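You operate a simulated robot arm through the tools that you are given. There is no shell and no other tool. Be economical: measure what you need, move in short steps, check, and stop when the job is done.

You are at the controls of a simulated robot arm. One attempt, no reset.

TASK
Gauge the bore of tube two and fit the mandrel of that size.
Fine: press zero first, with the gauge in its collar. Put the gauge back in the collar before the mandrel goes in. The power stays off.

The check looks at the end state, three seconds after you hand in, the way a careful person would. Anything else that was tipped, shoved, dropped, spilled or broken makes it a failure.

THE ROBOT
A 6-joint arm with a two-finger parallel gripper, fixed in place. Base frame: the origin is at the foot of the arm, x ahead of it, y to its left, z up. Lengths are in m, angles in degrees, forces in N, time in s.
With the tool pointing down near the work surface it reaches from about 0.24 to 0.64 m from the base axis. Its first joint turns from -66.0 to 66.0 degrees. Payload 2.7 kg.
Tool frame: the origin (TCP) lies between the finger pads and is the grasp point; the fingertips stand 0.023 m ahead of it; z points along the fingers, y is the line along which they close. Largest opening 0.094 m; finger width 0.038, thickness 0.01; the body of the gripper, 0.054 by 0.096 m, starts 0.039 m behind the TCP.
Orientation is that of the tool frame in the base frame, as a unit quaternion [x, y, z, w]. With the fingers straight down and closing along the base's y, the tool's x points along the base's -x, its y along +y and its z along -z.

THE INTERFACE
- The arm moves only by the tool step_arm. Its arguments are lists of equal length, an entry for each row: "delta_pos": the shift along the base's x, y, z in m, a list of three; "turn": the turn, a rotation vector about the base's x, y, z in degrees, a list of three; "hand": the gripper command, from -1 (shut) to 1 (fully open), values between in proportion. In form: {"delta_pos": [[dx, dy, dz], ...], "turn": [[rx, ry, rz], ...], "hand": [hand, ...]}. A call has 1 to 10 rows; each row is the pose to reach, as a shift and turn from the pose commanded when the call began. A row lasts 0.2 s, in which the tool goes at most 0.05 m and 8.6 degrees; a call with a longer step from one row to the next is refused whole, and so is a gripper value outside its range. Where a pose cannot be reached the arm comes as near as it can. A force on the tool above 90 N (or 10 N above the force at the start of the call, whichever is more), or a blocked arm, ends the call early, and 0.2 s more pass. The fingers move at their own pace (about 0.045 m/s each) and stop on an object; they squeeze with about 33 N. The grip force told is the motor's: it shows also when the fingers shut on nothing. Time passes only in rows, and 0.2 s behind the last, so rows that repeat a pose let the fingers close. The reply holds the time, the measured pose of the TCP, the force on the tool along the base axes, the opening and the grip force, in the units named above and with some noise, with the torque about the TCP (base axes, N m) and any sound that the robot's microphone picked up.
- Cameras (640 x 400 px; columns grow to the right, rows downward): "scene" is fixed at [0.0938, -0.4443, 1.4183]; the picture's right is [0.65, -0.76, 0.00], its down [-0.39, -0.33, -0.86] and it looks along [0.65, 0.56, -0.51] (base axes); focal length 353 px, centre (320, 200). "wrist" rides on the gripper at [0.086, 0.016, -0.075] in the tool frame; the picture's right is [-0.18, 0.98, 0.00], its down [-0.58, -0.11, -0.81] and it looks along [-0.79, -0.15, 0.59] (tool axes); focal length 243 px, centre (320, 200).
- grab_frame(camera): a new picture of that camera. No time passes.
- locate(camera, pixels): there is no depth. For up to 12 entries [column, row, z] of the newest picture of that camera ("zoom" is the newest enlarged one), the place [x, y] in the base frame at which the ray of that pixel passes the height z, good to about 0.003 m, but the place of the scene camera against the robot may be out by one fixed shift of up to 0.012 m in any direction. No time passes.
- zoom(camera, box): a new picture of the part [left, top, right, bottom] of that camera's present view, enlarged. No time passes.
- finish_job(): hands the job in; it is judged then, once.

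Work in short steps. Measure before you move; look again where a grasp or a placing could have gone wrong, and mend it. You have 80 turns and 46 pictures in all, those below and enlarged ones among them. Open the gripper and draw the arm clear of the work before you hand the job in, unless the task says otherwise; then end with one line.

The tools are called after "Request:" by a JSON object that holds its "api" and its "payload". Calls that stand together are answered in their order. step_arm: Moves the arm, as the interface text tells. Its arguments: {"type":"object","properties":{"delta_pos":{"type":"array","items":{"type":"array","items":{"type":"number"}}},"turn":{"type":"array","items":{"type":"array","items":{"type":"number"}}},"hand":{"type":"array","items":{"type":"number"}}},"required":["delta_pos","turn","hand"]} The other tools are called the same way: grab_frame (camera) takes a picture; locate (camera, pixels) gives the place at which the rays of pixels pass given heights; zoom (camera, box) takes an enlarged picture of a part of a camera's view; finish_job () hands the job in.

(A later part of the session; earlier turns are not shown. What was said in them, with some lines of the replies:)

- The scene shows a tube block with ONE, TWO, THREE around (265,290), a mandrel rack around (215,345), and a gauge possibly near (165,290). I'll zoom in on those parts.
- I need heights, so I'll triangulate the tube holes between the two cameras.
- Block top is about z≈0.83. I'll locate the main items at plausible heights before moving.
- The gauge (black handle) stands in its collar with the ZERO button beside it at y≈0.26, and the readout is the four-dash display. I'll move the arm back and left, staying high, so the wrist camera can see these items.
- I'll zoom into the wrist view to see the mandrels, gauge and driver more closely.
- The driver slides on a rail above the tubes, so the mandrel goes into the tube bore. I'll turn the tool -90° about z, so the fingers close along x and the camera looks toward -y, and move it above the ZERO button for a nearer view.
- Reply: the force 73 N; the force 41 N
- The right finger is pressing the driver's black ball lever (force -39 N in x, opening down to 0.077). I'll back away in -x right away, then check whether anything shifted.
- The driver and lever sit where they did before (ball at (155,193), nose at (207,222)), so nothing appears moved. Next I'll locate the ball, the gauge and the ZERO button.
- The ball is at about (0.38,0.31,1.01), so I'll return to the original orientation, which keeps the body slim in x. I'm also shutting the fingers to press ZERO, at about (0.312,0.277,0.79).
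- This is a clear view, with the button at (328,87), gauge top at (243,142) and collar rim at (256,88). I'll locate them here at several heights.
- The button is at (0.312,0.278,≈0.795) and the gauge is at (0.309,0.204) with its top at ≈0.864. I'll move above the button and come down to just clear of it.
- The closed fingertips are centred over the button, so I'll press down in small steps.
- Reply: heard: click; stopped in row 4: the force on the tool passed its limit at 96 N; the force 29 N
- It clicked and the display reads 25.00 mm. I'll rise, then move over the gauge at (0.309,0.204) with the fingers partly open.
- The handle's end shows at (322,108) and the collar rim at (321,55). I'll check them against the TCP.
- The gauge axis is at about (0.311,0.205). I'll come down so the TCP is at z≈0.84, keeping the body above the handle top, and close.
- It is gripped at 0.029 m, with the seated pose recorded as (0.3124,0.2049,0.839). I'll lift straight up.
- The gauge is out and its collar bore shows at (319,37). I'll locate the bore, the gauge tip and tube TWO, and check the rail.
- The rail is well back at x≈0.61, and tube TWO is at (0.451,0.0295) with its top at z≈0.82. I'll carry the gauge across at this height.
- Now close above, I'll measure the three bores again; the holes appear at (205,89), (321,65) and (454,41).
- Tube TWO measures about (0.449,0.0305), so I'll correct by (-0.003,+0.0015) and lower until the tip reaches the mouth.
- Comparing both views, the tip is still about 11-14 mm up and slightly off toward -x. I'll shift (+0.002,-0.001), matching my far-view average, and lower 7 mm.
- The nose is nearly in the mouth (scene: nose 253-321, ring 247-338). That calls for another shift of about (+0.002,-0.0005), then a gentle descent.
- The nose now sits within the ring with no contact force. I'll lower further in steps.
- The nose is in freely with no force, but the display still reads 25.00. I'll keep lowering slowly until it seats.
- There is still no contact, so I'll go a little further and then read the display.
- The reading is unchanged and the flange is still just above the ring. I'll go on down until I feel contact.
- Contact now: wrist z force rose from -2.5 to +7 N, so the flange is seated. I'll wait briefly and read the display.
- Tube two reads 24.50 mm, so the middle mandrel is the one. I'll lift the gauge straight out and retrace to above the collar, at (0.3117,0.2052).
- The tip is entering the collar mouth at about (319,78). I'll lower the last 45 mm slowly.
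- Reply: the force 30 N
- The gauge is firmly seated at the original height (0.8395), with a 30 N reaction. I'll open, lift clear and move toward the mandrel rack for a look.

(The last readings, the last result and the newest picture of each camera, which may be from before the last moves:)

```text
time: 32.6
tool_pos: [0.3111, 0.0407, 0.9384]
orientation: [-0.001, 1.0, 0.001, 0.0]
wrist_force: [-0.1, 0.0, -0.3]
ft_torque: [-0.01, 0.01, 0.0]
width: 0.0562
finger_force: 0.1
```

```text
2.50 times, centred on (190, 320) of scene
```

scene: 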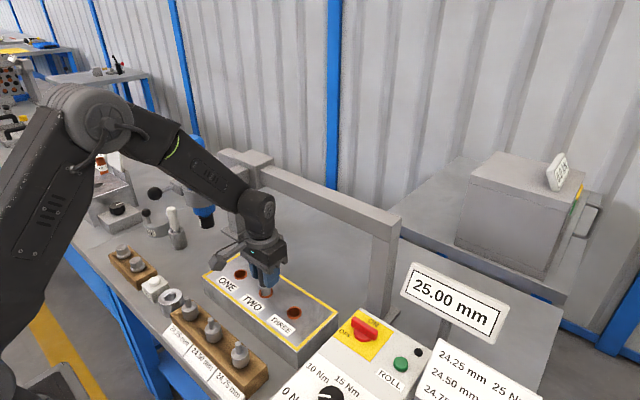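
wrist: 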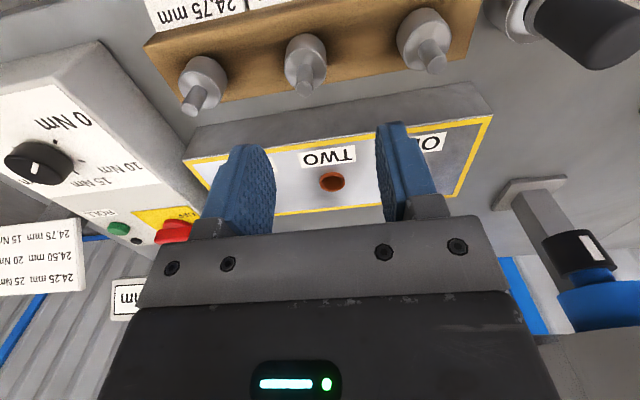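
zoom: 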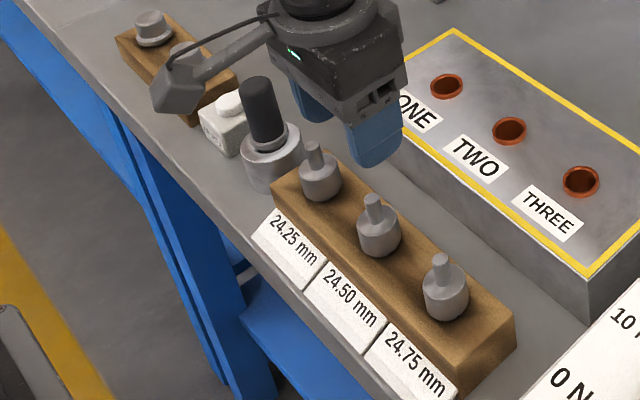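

The gauge is seated in its collar. I'll locate the stub tips and body tops of the three mandrels in the wrist view and in the scene.

Request:
{"api": "locate", "payload": {"camera": "wrist", "pixels": [[303, 87, 0.82], [303, 87, 0.83], [303, 87, 0.84], [305, 67, 0.8], [305, 67, 0.81], [305, 67, 0.82], [435, 64, 0.83], [193, 106, 0.83], [331, 182, 0.82], [435, 64, 0.84], [193, 106, 0.84]]}}

Request:
{"api": "locate", "payload": {"camera": "zoom", "pixels": [[373, 199, 0.82], [373, 199, 0.83], [373, 199, 0.84], [379, 224, 0.81], [509, 131, 0.82], [262, 84, 0.864], [314, 146, 0.83], [440, 258, 0.83]]}}

Request:
{"api": "zoom", "payload": {"camera": "wrist", "box": [220, 0, 400, 120]}}

```text
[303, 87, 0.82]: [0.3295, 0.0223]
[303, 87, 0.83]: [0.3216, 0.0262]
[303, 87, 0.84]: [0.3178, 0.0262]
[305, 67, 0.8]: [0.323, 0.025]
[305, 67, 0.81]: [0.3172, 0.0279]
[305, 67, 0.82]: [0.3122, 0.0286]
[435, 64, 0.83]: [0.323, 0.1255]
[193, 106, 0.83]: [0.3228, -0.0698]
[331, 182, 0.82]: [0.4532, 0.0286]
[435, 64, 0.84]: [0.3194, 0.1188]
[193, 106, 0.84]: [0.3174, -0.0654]
```

```text
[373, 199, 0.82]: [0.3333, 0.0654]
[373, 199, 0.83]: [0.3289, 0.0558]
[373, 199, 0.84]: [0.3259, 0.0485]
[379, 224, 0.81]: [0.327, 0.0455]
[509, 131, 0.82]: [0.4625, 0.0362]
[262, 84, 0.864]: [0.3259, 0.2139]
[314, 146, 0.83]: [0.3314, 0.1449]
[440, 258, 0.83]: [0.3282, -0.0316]
```

```text
3.33 times, centred on (310, 60) of wrist
```

zoom: 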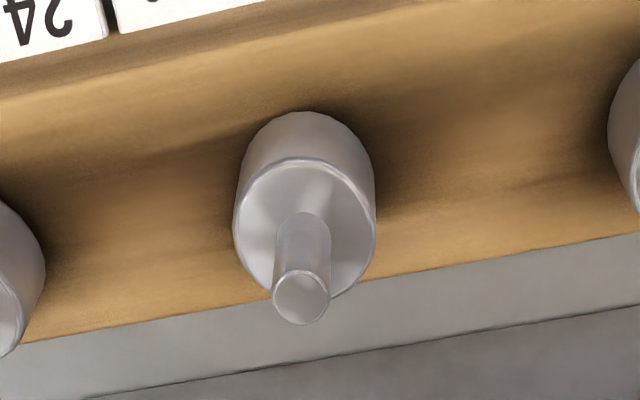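

With the scene shift corrected, the 24.50 stub is at about (0.311,0.027), tip z≈0.855 and shoulder top ≈0.822. I'll go down over the stub and close on it.

Request:
{"api": "step_arm", "payload": {"delta_pos": [[0, -0.013, 0], [0, -0.013, -0.03], [0, -0.013, -0.06], [0, -0.013, -0.08], [0, -0.013, -0.092], [0, -0.013, -0.092]], "turn": [[0, 0, 0], [0, 0, 0], [0, 0, 0], [0, 0, 0], [0, 0, 0], [0, 0, 0]], "hand": [0.2, 0.2, 0.2, 0.2, 0.2, 0.2]}}

Request:
{"api": "grab_frame", "payload": {"camera": "wrist"}}

```text
time: 34.0
tool_pos: [0.3117, 0.0278, 0.8475]
orientation: [0.0, 1.0, 0.001, 0.002]
wrist_force: [0.8, 0.3, -0.5]
ft_torque: [-0.02, -0.01, 0.03]
width: 0.0564
finger_force: 0.1
```

```text
7 pictures are left
```

wrist: 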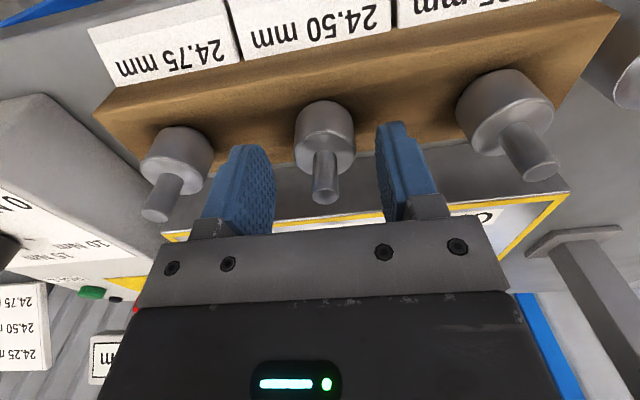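

The stub end at (326,190) lies midway between the fingers. I'll check its height relative to the pads before closing.

Request:
{"api": "locate", "payload": {"camera": "wrist", "pixels": [[326, 190, 0.83], [326, 190, 0.84], [326, 190, 0.85], [326, 190, 0.86], [324, 146, 0.8], [324, 146, 0.81], [324, 146, 0.82], [324, 146, 0.83]]}}

```text
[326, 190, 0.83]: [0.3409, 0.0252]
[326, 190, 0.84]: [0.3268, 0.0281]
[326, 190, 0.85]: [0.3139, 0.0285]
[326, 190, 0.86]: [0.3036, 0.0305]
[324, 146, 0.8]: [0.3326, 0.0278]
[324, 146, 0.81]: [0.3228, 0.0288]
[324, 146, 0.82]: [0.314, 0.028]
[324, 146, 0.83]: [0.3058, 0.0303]
```

The stub spans z≈0.822–0.851 at y≈0.028, well within the pads. I'll close on it.

Request:
{"api": "step_arm", "payload": {"delta_pos": [[0.001, 0.0005, 0], [0.001, 0.0005, 0], [0.001, 0.0005, 0], [0.001, 0.0005, 0], [0.001, 0.0005, 0]], "turn": [[0, 0, 0], [0, 0, 0], [0, 0, 0], [0, 0, 0], [0, 0, 0]], "hand": [-1, -1, -1, -1, -1]}}

Request:
{"api": "step_arm", "payload": {"delta_pos": [[0, 0, 0.02], [0, 0, 0.05], [0, 0, 0.085], [0, 0, 0.085]], "turn": [[0, 0, 0], [0, 0, 0], [0, 0, 0], [0, 0, 0]], "hand": [-1, -1, -1, -1]}}

Request:
{"api": "grab_frame", "payload": {"camera": "wrist"}}

```text
time: 35.2
tool_pos: [0.3132, 0.0269, 0.8479]
orientation: [-0.002, 1.0, 0.001, 0.001]
wrist_force: [0.9, 1.4, 1.5]
ft_torque: [0.13, -0.05, 0.0]
width: 0.0315
finger_force: 32.8
```

```text
time: 36.2
tool_pos: [0.3116, 0.0284, 0.9314]
orientation: [0.0, 1.0, 0.001, 0.0]
wrist_force: [0.3, 0.3, -3.0]
ft_torque: [0.04, 0.01, -0.02]
width: 0.0315
finger_force: 33.1
```

```text
6 pictures are left
```

wrist: 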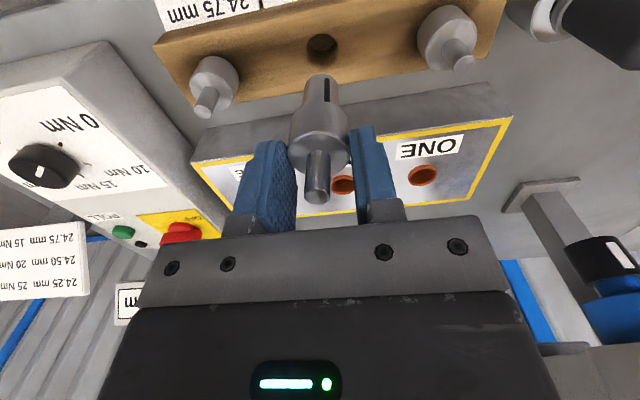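

The fingers took the 31.5 mm shoulder rather than the stub; it hangs straight and lifted cleanly, with the nose visible at (319,80). I'll carry it to tube two's known alignment (0.4527,0.0292), keeping it high.

Request:
{"api": "step_arm", "payload": {"delta_pos": [[0, 0, 0.02], [0.03, 0, 0.02], [0.06, 0, 0.02], [0.09, 0.001, 0.02], [0.12, 0.001, 0.02], [0.14, 0.001, 0.02], [0.14, 0.001, 0.01], [0.14, 0.001, 0.0], [0.14, 0.001, 0.0]], "turn": [[0, 0, 0], [0, 0, 0], [0, 0, 0], [0, 0, 0], [0, 0, 0], [0, 0, 0], [0, 0, 0], [0, 0, 0], [0, 0, 0]], "hand": [-1, -1, -1, -1, -1, -1, -1, -1, -1]}}

Request:
{"api": "zoom", "payload": {"camera": "scene", "box": [235, 240, 305, 310]}}

```text
time: 38.2
tool_pos: [0.4539, 0.0283, 0.9311]
orientation: [0.001, 1.0, 0.0, 0.001]
wrist_force: [0.0, -0.6, -3.4]
ft_torque: [0.01, -0.03, 0.03]
width: 0.0308
finger_force: 33.3
```

```text
5.71 times, centred on (270, 275) of scene
```

zoom: 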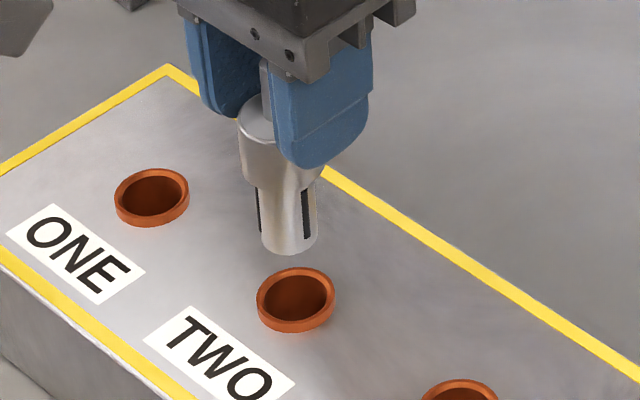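

The nose centre (290,241), once perspective is allowed for, lines up with ring TWO (295,294) within about 0.5 mm and is ≈24 mm up. I'll lower 19 mm and look again.

Request:
{"api": "step_arm", "payload": {"delta_pos": [[0.0003, 0, -0.008], [0.0003, 0, -0.014], [0.0003, 0, -0.019], [0.0003, 0, -0.019]], "turn": [[0, 0, 0], [0, 0, 0], [0, 0, 0], [0, 0, 0]], "hand": [-1, -1, -1, -1]}}

Request:
{"api": "zoom", "payload": {"camera": "scene", "box": [245, 260, 295, 310]}}

```text
time: 39.2
tool_pos: [0.4537, 0.0292, 0.9129]
orientation: [0.0, 1.0, 0.001, 0.001]
wrist_force: [-0.5, -0.3, -3.4]
ft_torque: [0.01, 0.02, -0.03]
width: 0.031
finger_force: 33.0
```

```text
8.00 times, centred on (270, 285) of scene
```

zoom: 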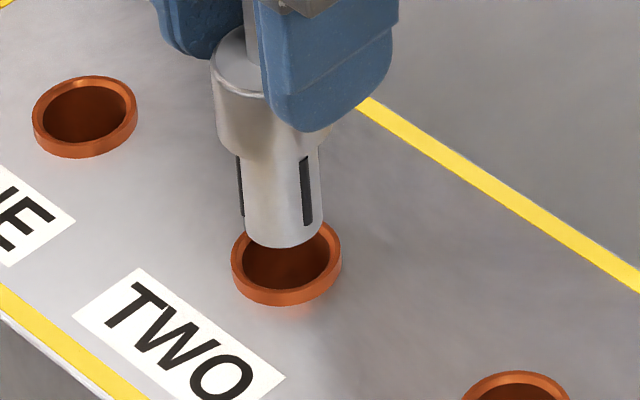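

It is aligned within about 0.5 mm (nose 245–323, ring 231–341), with the tip ≈11 mm above the ring. I'll lower gently into the mouth.

Request:
{"api": "step_arm", "payload": {"delta_pos": [[0.0002, 0, -0.006], [0.0002, 0, -0.01], [0.0002, 0, -0.013], [0.0002, 0, -0.016], [0.0002, 0, -0.018], [0.0002, 0, -0.018]], "turn": [[0, 0, 0], [0, 0, 0], [0, 0, 0], [0, 0, 0], [0, 0, 0], [0, 0, 0]], "hand": [-1, -1, -1, -1, -1, -1]}}

```text
time: 40.6
tool_pos: [0.4543, 0.0283, 0.8945]
orientation: [-0.001, 1.0, 0.001, 0.001]
wrist_force: [-0.4, 0.1, -3.3]
ft_torque: [0.02, 0.0, 0.02]
width: 0.0309
finger_force: 33.2
```

No contact force, so the nose seems to be entering. I'll continue down slowly.

Request:
{"api": "step_arm", "payload": {"delta_pos": [[0, 0, -0.003], [0, 0, -0.006], [0, 0, -0.009], [0, 0, -0.012], [0, 0, -0.012]], "turn": [[0, 0, 0], [0, 0, 0], [0, 0, 0], [0, 0, 0], [0, 0, 0]], "hand": [-1, -1, -1, -1, -1]}}

Request:
{"api": "zoom", "payload": {"camera": "scene", "box": [245, 260, 295, 310]}}

```text
time: 41.8
tool_pos: [0.4524, 0.0297, 0.8821]
orientation: [0.0, 1.0, 0.001, 0.0]
wrist_force: [-0.2, -0.8, -2.4]
ft_torque: [0.0, -0.01, 0.01]
width: 0.0316
finger_force: 32.3
```

```text
8.00 times, centred on (270, 285) of scene
```

zoom: 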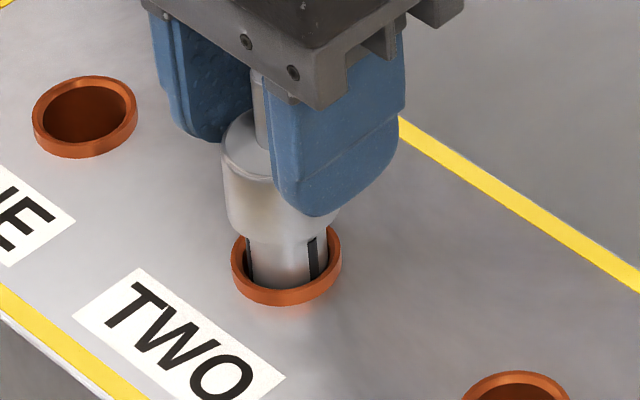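

The mandrel is inside the bore, with about 12 mm left until the shoulder meets the ring. I'll lower until contact.

Request:
{"api": "step_arm", "payload": {"delta_pos": [[0, 0, -0.003], [0, 0, -0.006], [0, 0, -0.008], [0, 0, -0.01], [0, 0, -0.011], [0, 0, -0.012], [0, 0, -0.012]], "turn": [[0, 0, 0], [0, 0, 0], [0, 0, 0], [0, 0, 0], [0, 0, 0], [0, 0, 0], [0, 0, 0]], "hand": [-1, -1, -1, -1, -1, -1, -1]}}

```text
time: 43.4
tool_pos: [0.4542, 0.0283, 0.8712]
orientation: [0.0, 1.0, 0.001, 0.0]
wrist_force: [0.0, -1.4, -2.9]
ft_torque: [0.01, -0.02, -0.03]
width: 0.0311
finger_force: 32.7
```

There's still no contact; I'll go a few more millimetres in 1 mm rows.

Request:
{"api": "step_arm", "payload": {"delta_pos": [[0, 0, -0.001], [0, 0, -0.002], [0, 0, -0.003], [0, 0, -0.004], [0, 0, -0.004]], "turn": [[0, 0, 0], [0, 0, 0], [0, 0, 0], [0, 0, 0], [0, 0, 0]], "hand": [-1, -1, -1, -1, -1]}}

```text
time: 44.6
tool_pos: [0.4538, 0.0281, 0.8662]
orientation: [0.0, 1.0, 0.001, 0.001]
wrist_force: [0.0, -0.3, -3.6]
ft_torque: [0.03, -0.02, -0.01]
width: 0.0312
finger_force: 33.7
```

Still free at z=0.866, so I'll keep going.

Request:
{"api": "step_arm", "payload": {"delta_pos": [[0, 0, -0.001], [0, 0, -0.002], [0, 0, -0.003], [0, 0, -0.004], [0, 0, -0.004]], "turn": [[0, 0, 0], [0, 0, 0], [0, 0, 0], [0, 0, 0], [0, 0, 0]], "hand": [-1, -1, -1, -1, -1]}}

```text
time: 45.8
tool_pos: [0.4538, 0.0287, 0.8647]
orientation: [-0.001, 1.0, 0.0, 0.003]
wrist_force: [-8.6, 1.0, 24.1]
ft_torque: [-0.15, 0.17, 0.0]
width: 0.0313
finger_force: 33.1
```

Contact at z≈0.865 with 24 N, so the shoulder is on the ring. I'll open and rise straight up, clear of the stub, then draw back.

Request:
{"api": "step_arm", "payload": {"delta_pos": [[0, 0, 0.001], [0, 0, 0.001], [0, 0, 0.001], [0, 0, 0.001], [0, 0, 0.03], [0, 0, 0.07], [0, 0, 0.11], [-0.04, 0, 0.13], [-0.08, 0, 0.15], [-0.12, 0, 0.17]], "turn": [[0, 0, 0], [0, 0, 0], [0, 0, 0], [0, 0, 0], [0, 0, 0], [0, 0, 0], [0, 0, 0], [0, 0, 0], [0, 0, 0], [0, 0, 0]], "hand": [0.3, 0.3, 0.3, 0.3, 0.3, 0.3, 0.3, 0.3, 0.3, 0.3]}}

Request:
{"api": "grab_frame", "payload": {"camera": "scene"}}

Request:
{"api": "zoom", "payload": {"camera": "scene", "box": [140, 240, 320, 380]}}

```text
time: 48.0
tool_pos: [0.3323, 0.029, 1.0332]
orientation: [-0.001, 1.0, 0.001, 0.0]
wrist_force: [-0.4, 0.2, 0.1]
ft_torque: [-0.02, -0.01, -0.02]
width: 0.0611
finger_force: 0.1
```

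```text
2 pictures are left
```

scene: 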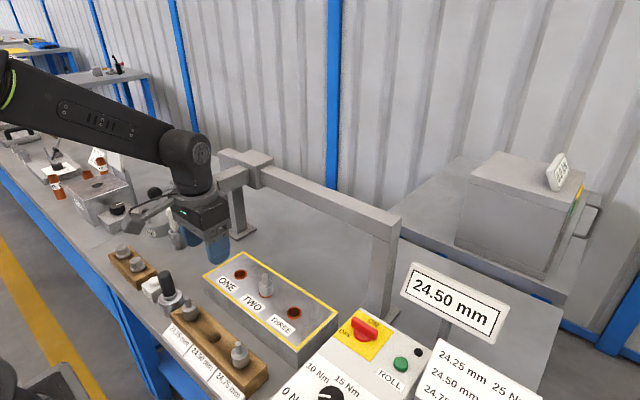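

```text
2.86 times, centred on (230, 310) of scene
```

zoom: 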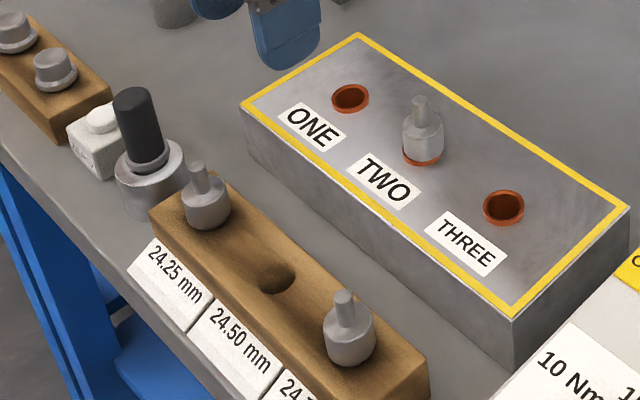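

The 24.50 mandrel stands upright on ring TWO, the gauge is back in its collar and the power knob is unchanged. I'll raise the arm a bit further, open fully and take a last look at the driver.

Request:
{"api": "step_arm", "payload": {"delta_pos": [[0, -0.02, 0.04], [0, -0.05, 0.08], [0, -0.055, 0.12], [0, -0.055, 0.12]], "turn": [[0, 0, 0], [0, 0, 0], [0, 0, 0], [0, 0, 0]], "hand": [1, 1, 1, 1]}}

Request:
{"api": "grab_frame", "payload": {"camera": "scene"}}

```text
time: 49.0
tool_pos: [0.3339, -0.0262, 1.1529]
orientation: [0.0, 1.0, 0.001, 0.001]
wrist_force: [-0.4, -0.7, 0.6]
ft_torque: [-0.01, -0.04, -0.02]
width: 0.0939
finger_force: 0.1
```

```text
0 pictures are left
```

scene: 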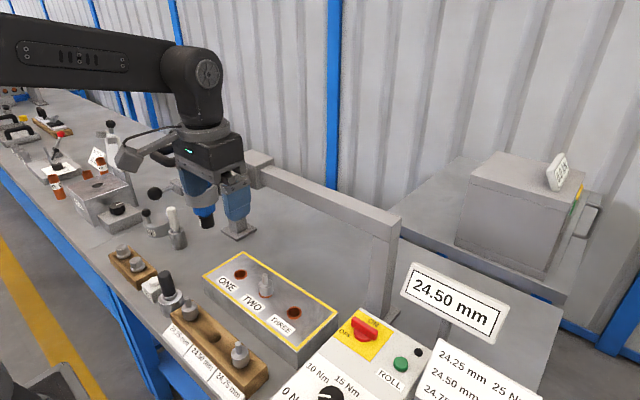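

The driver and everything else look as they did at the start, and the arm is clear with the gripper open. I'm handing in.

Request:
{"api": "finish_job", "payload": {}}

```text
The job is handed in.
```

Tube two gauged at 24.50 mm after zeroing in the collar, the gauge is back in its collar, the 24.50 mm mandrel is seated in tube two and the power stayed off; early on a finger bumped the driver's ball lever (about 39 N), but the pictures show nothing moved.
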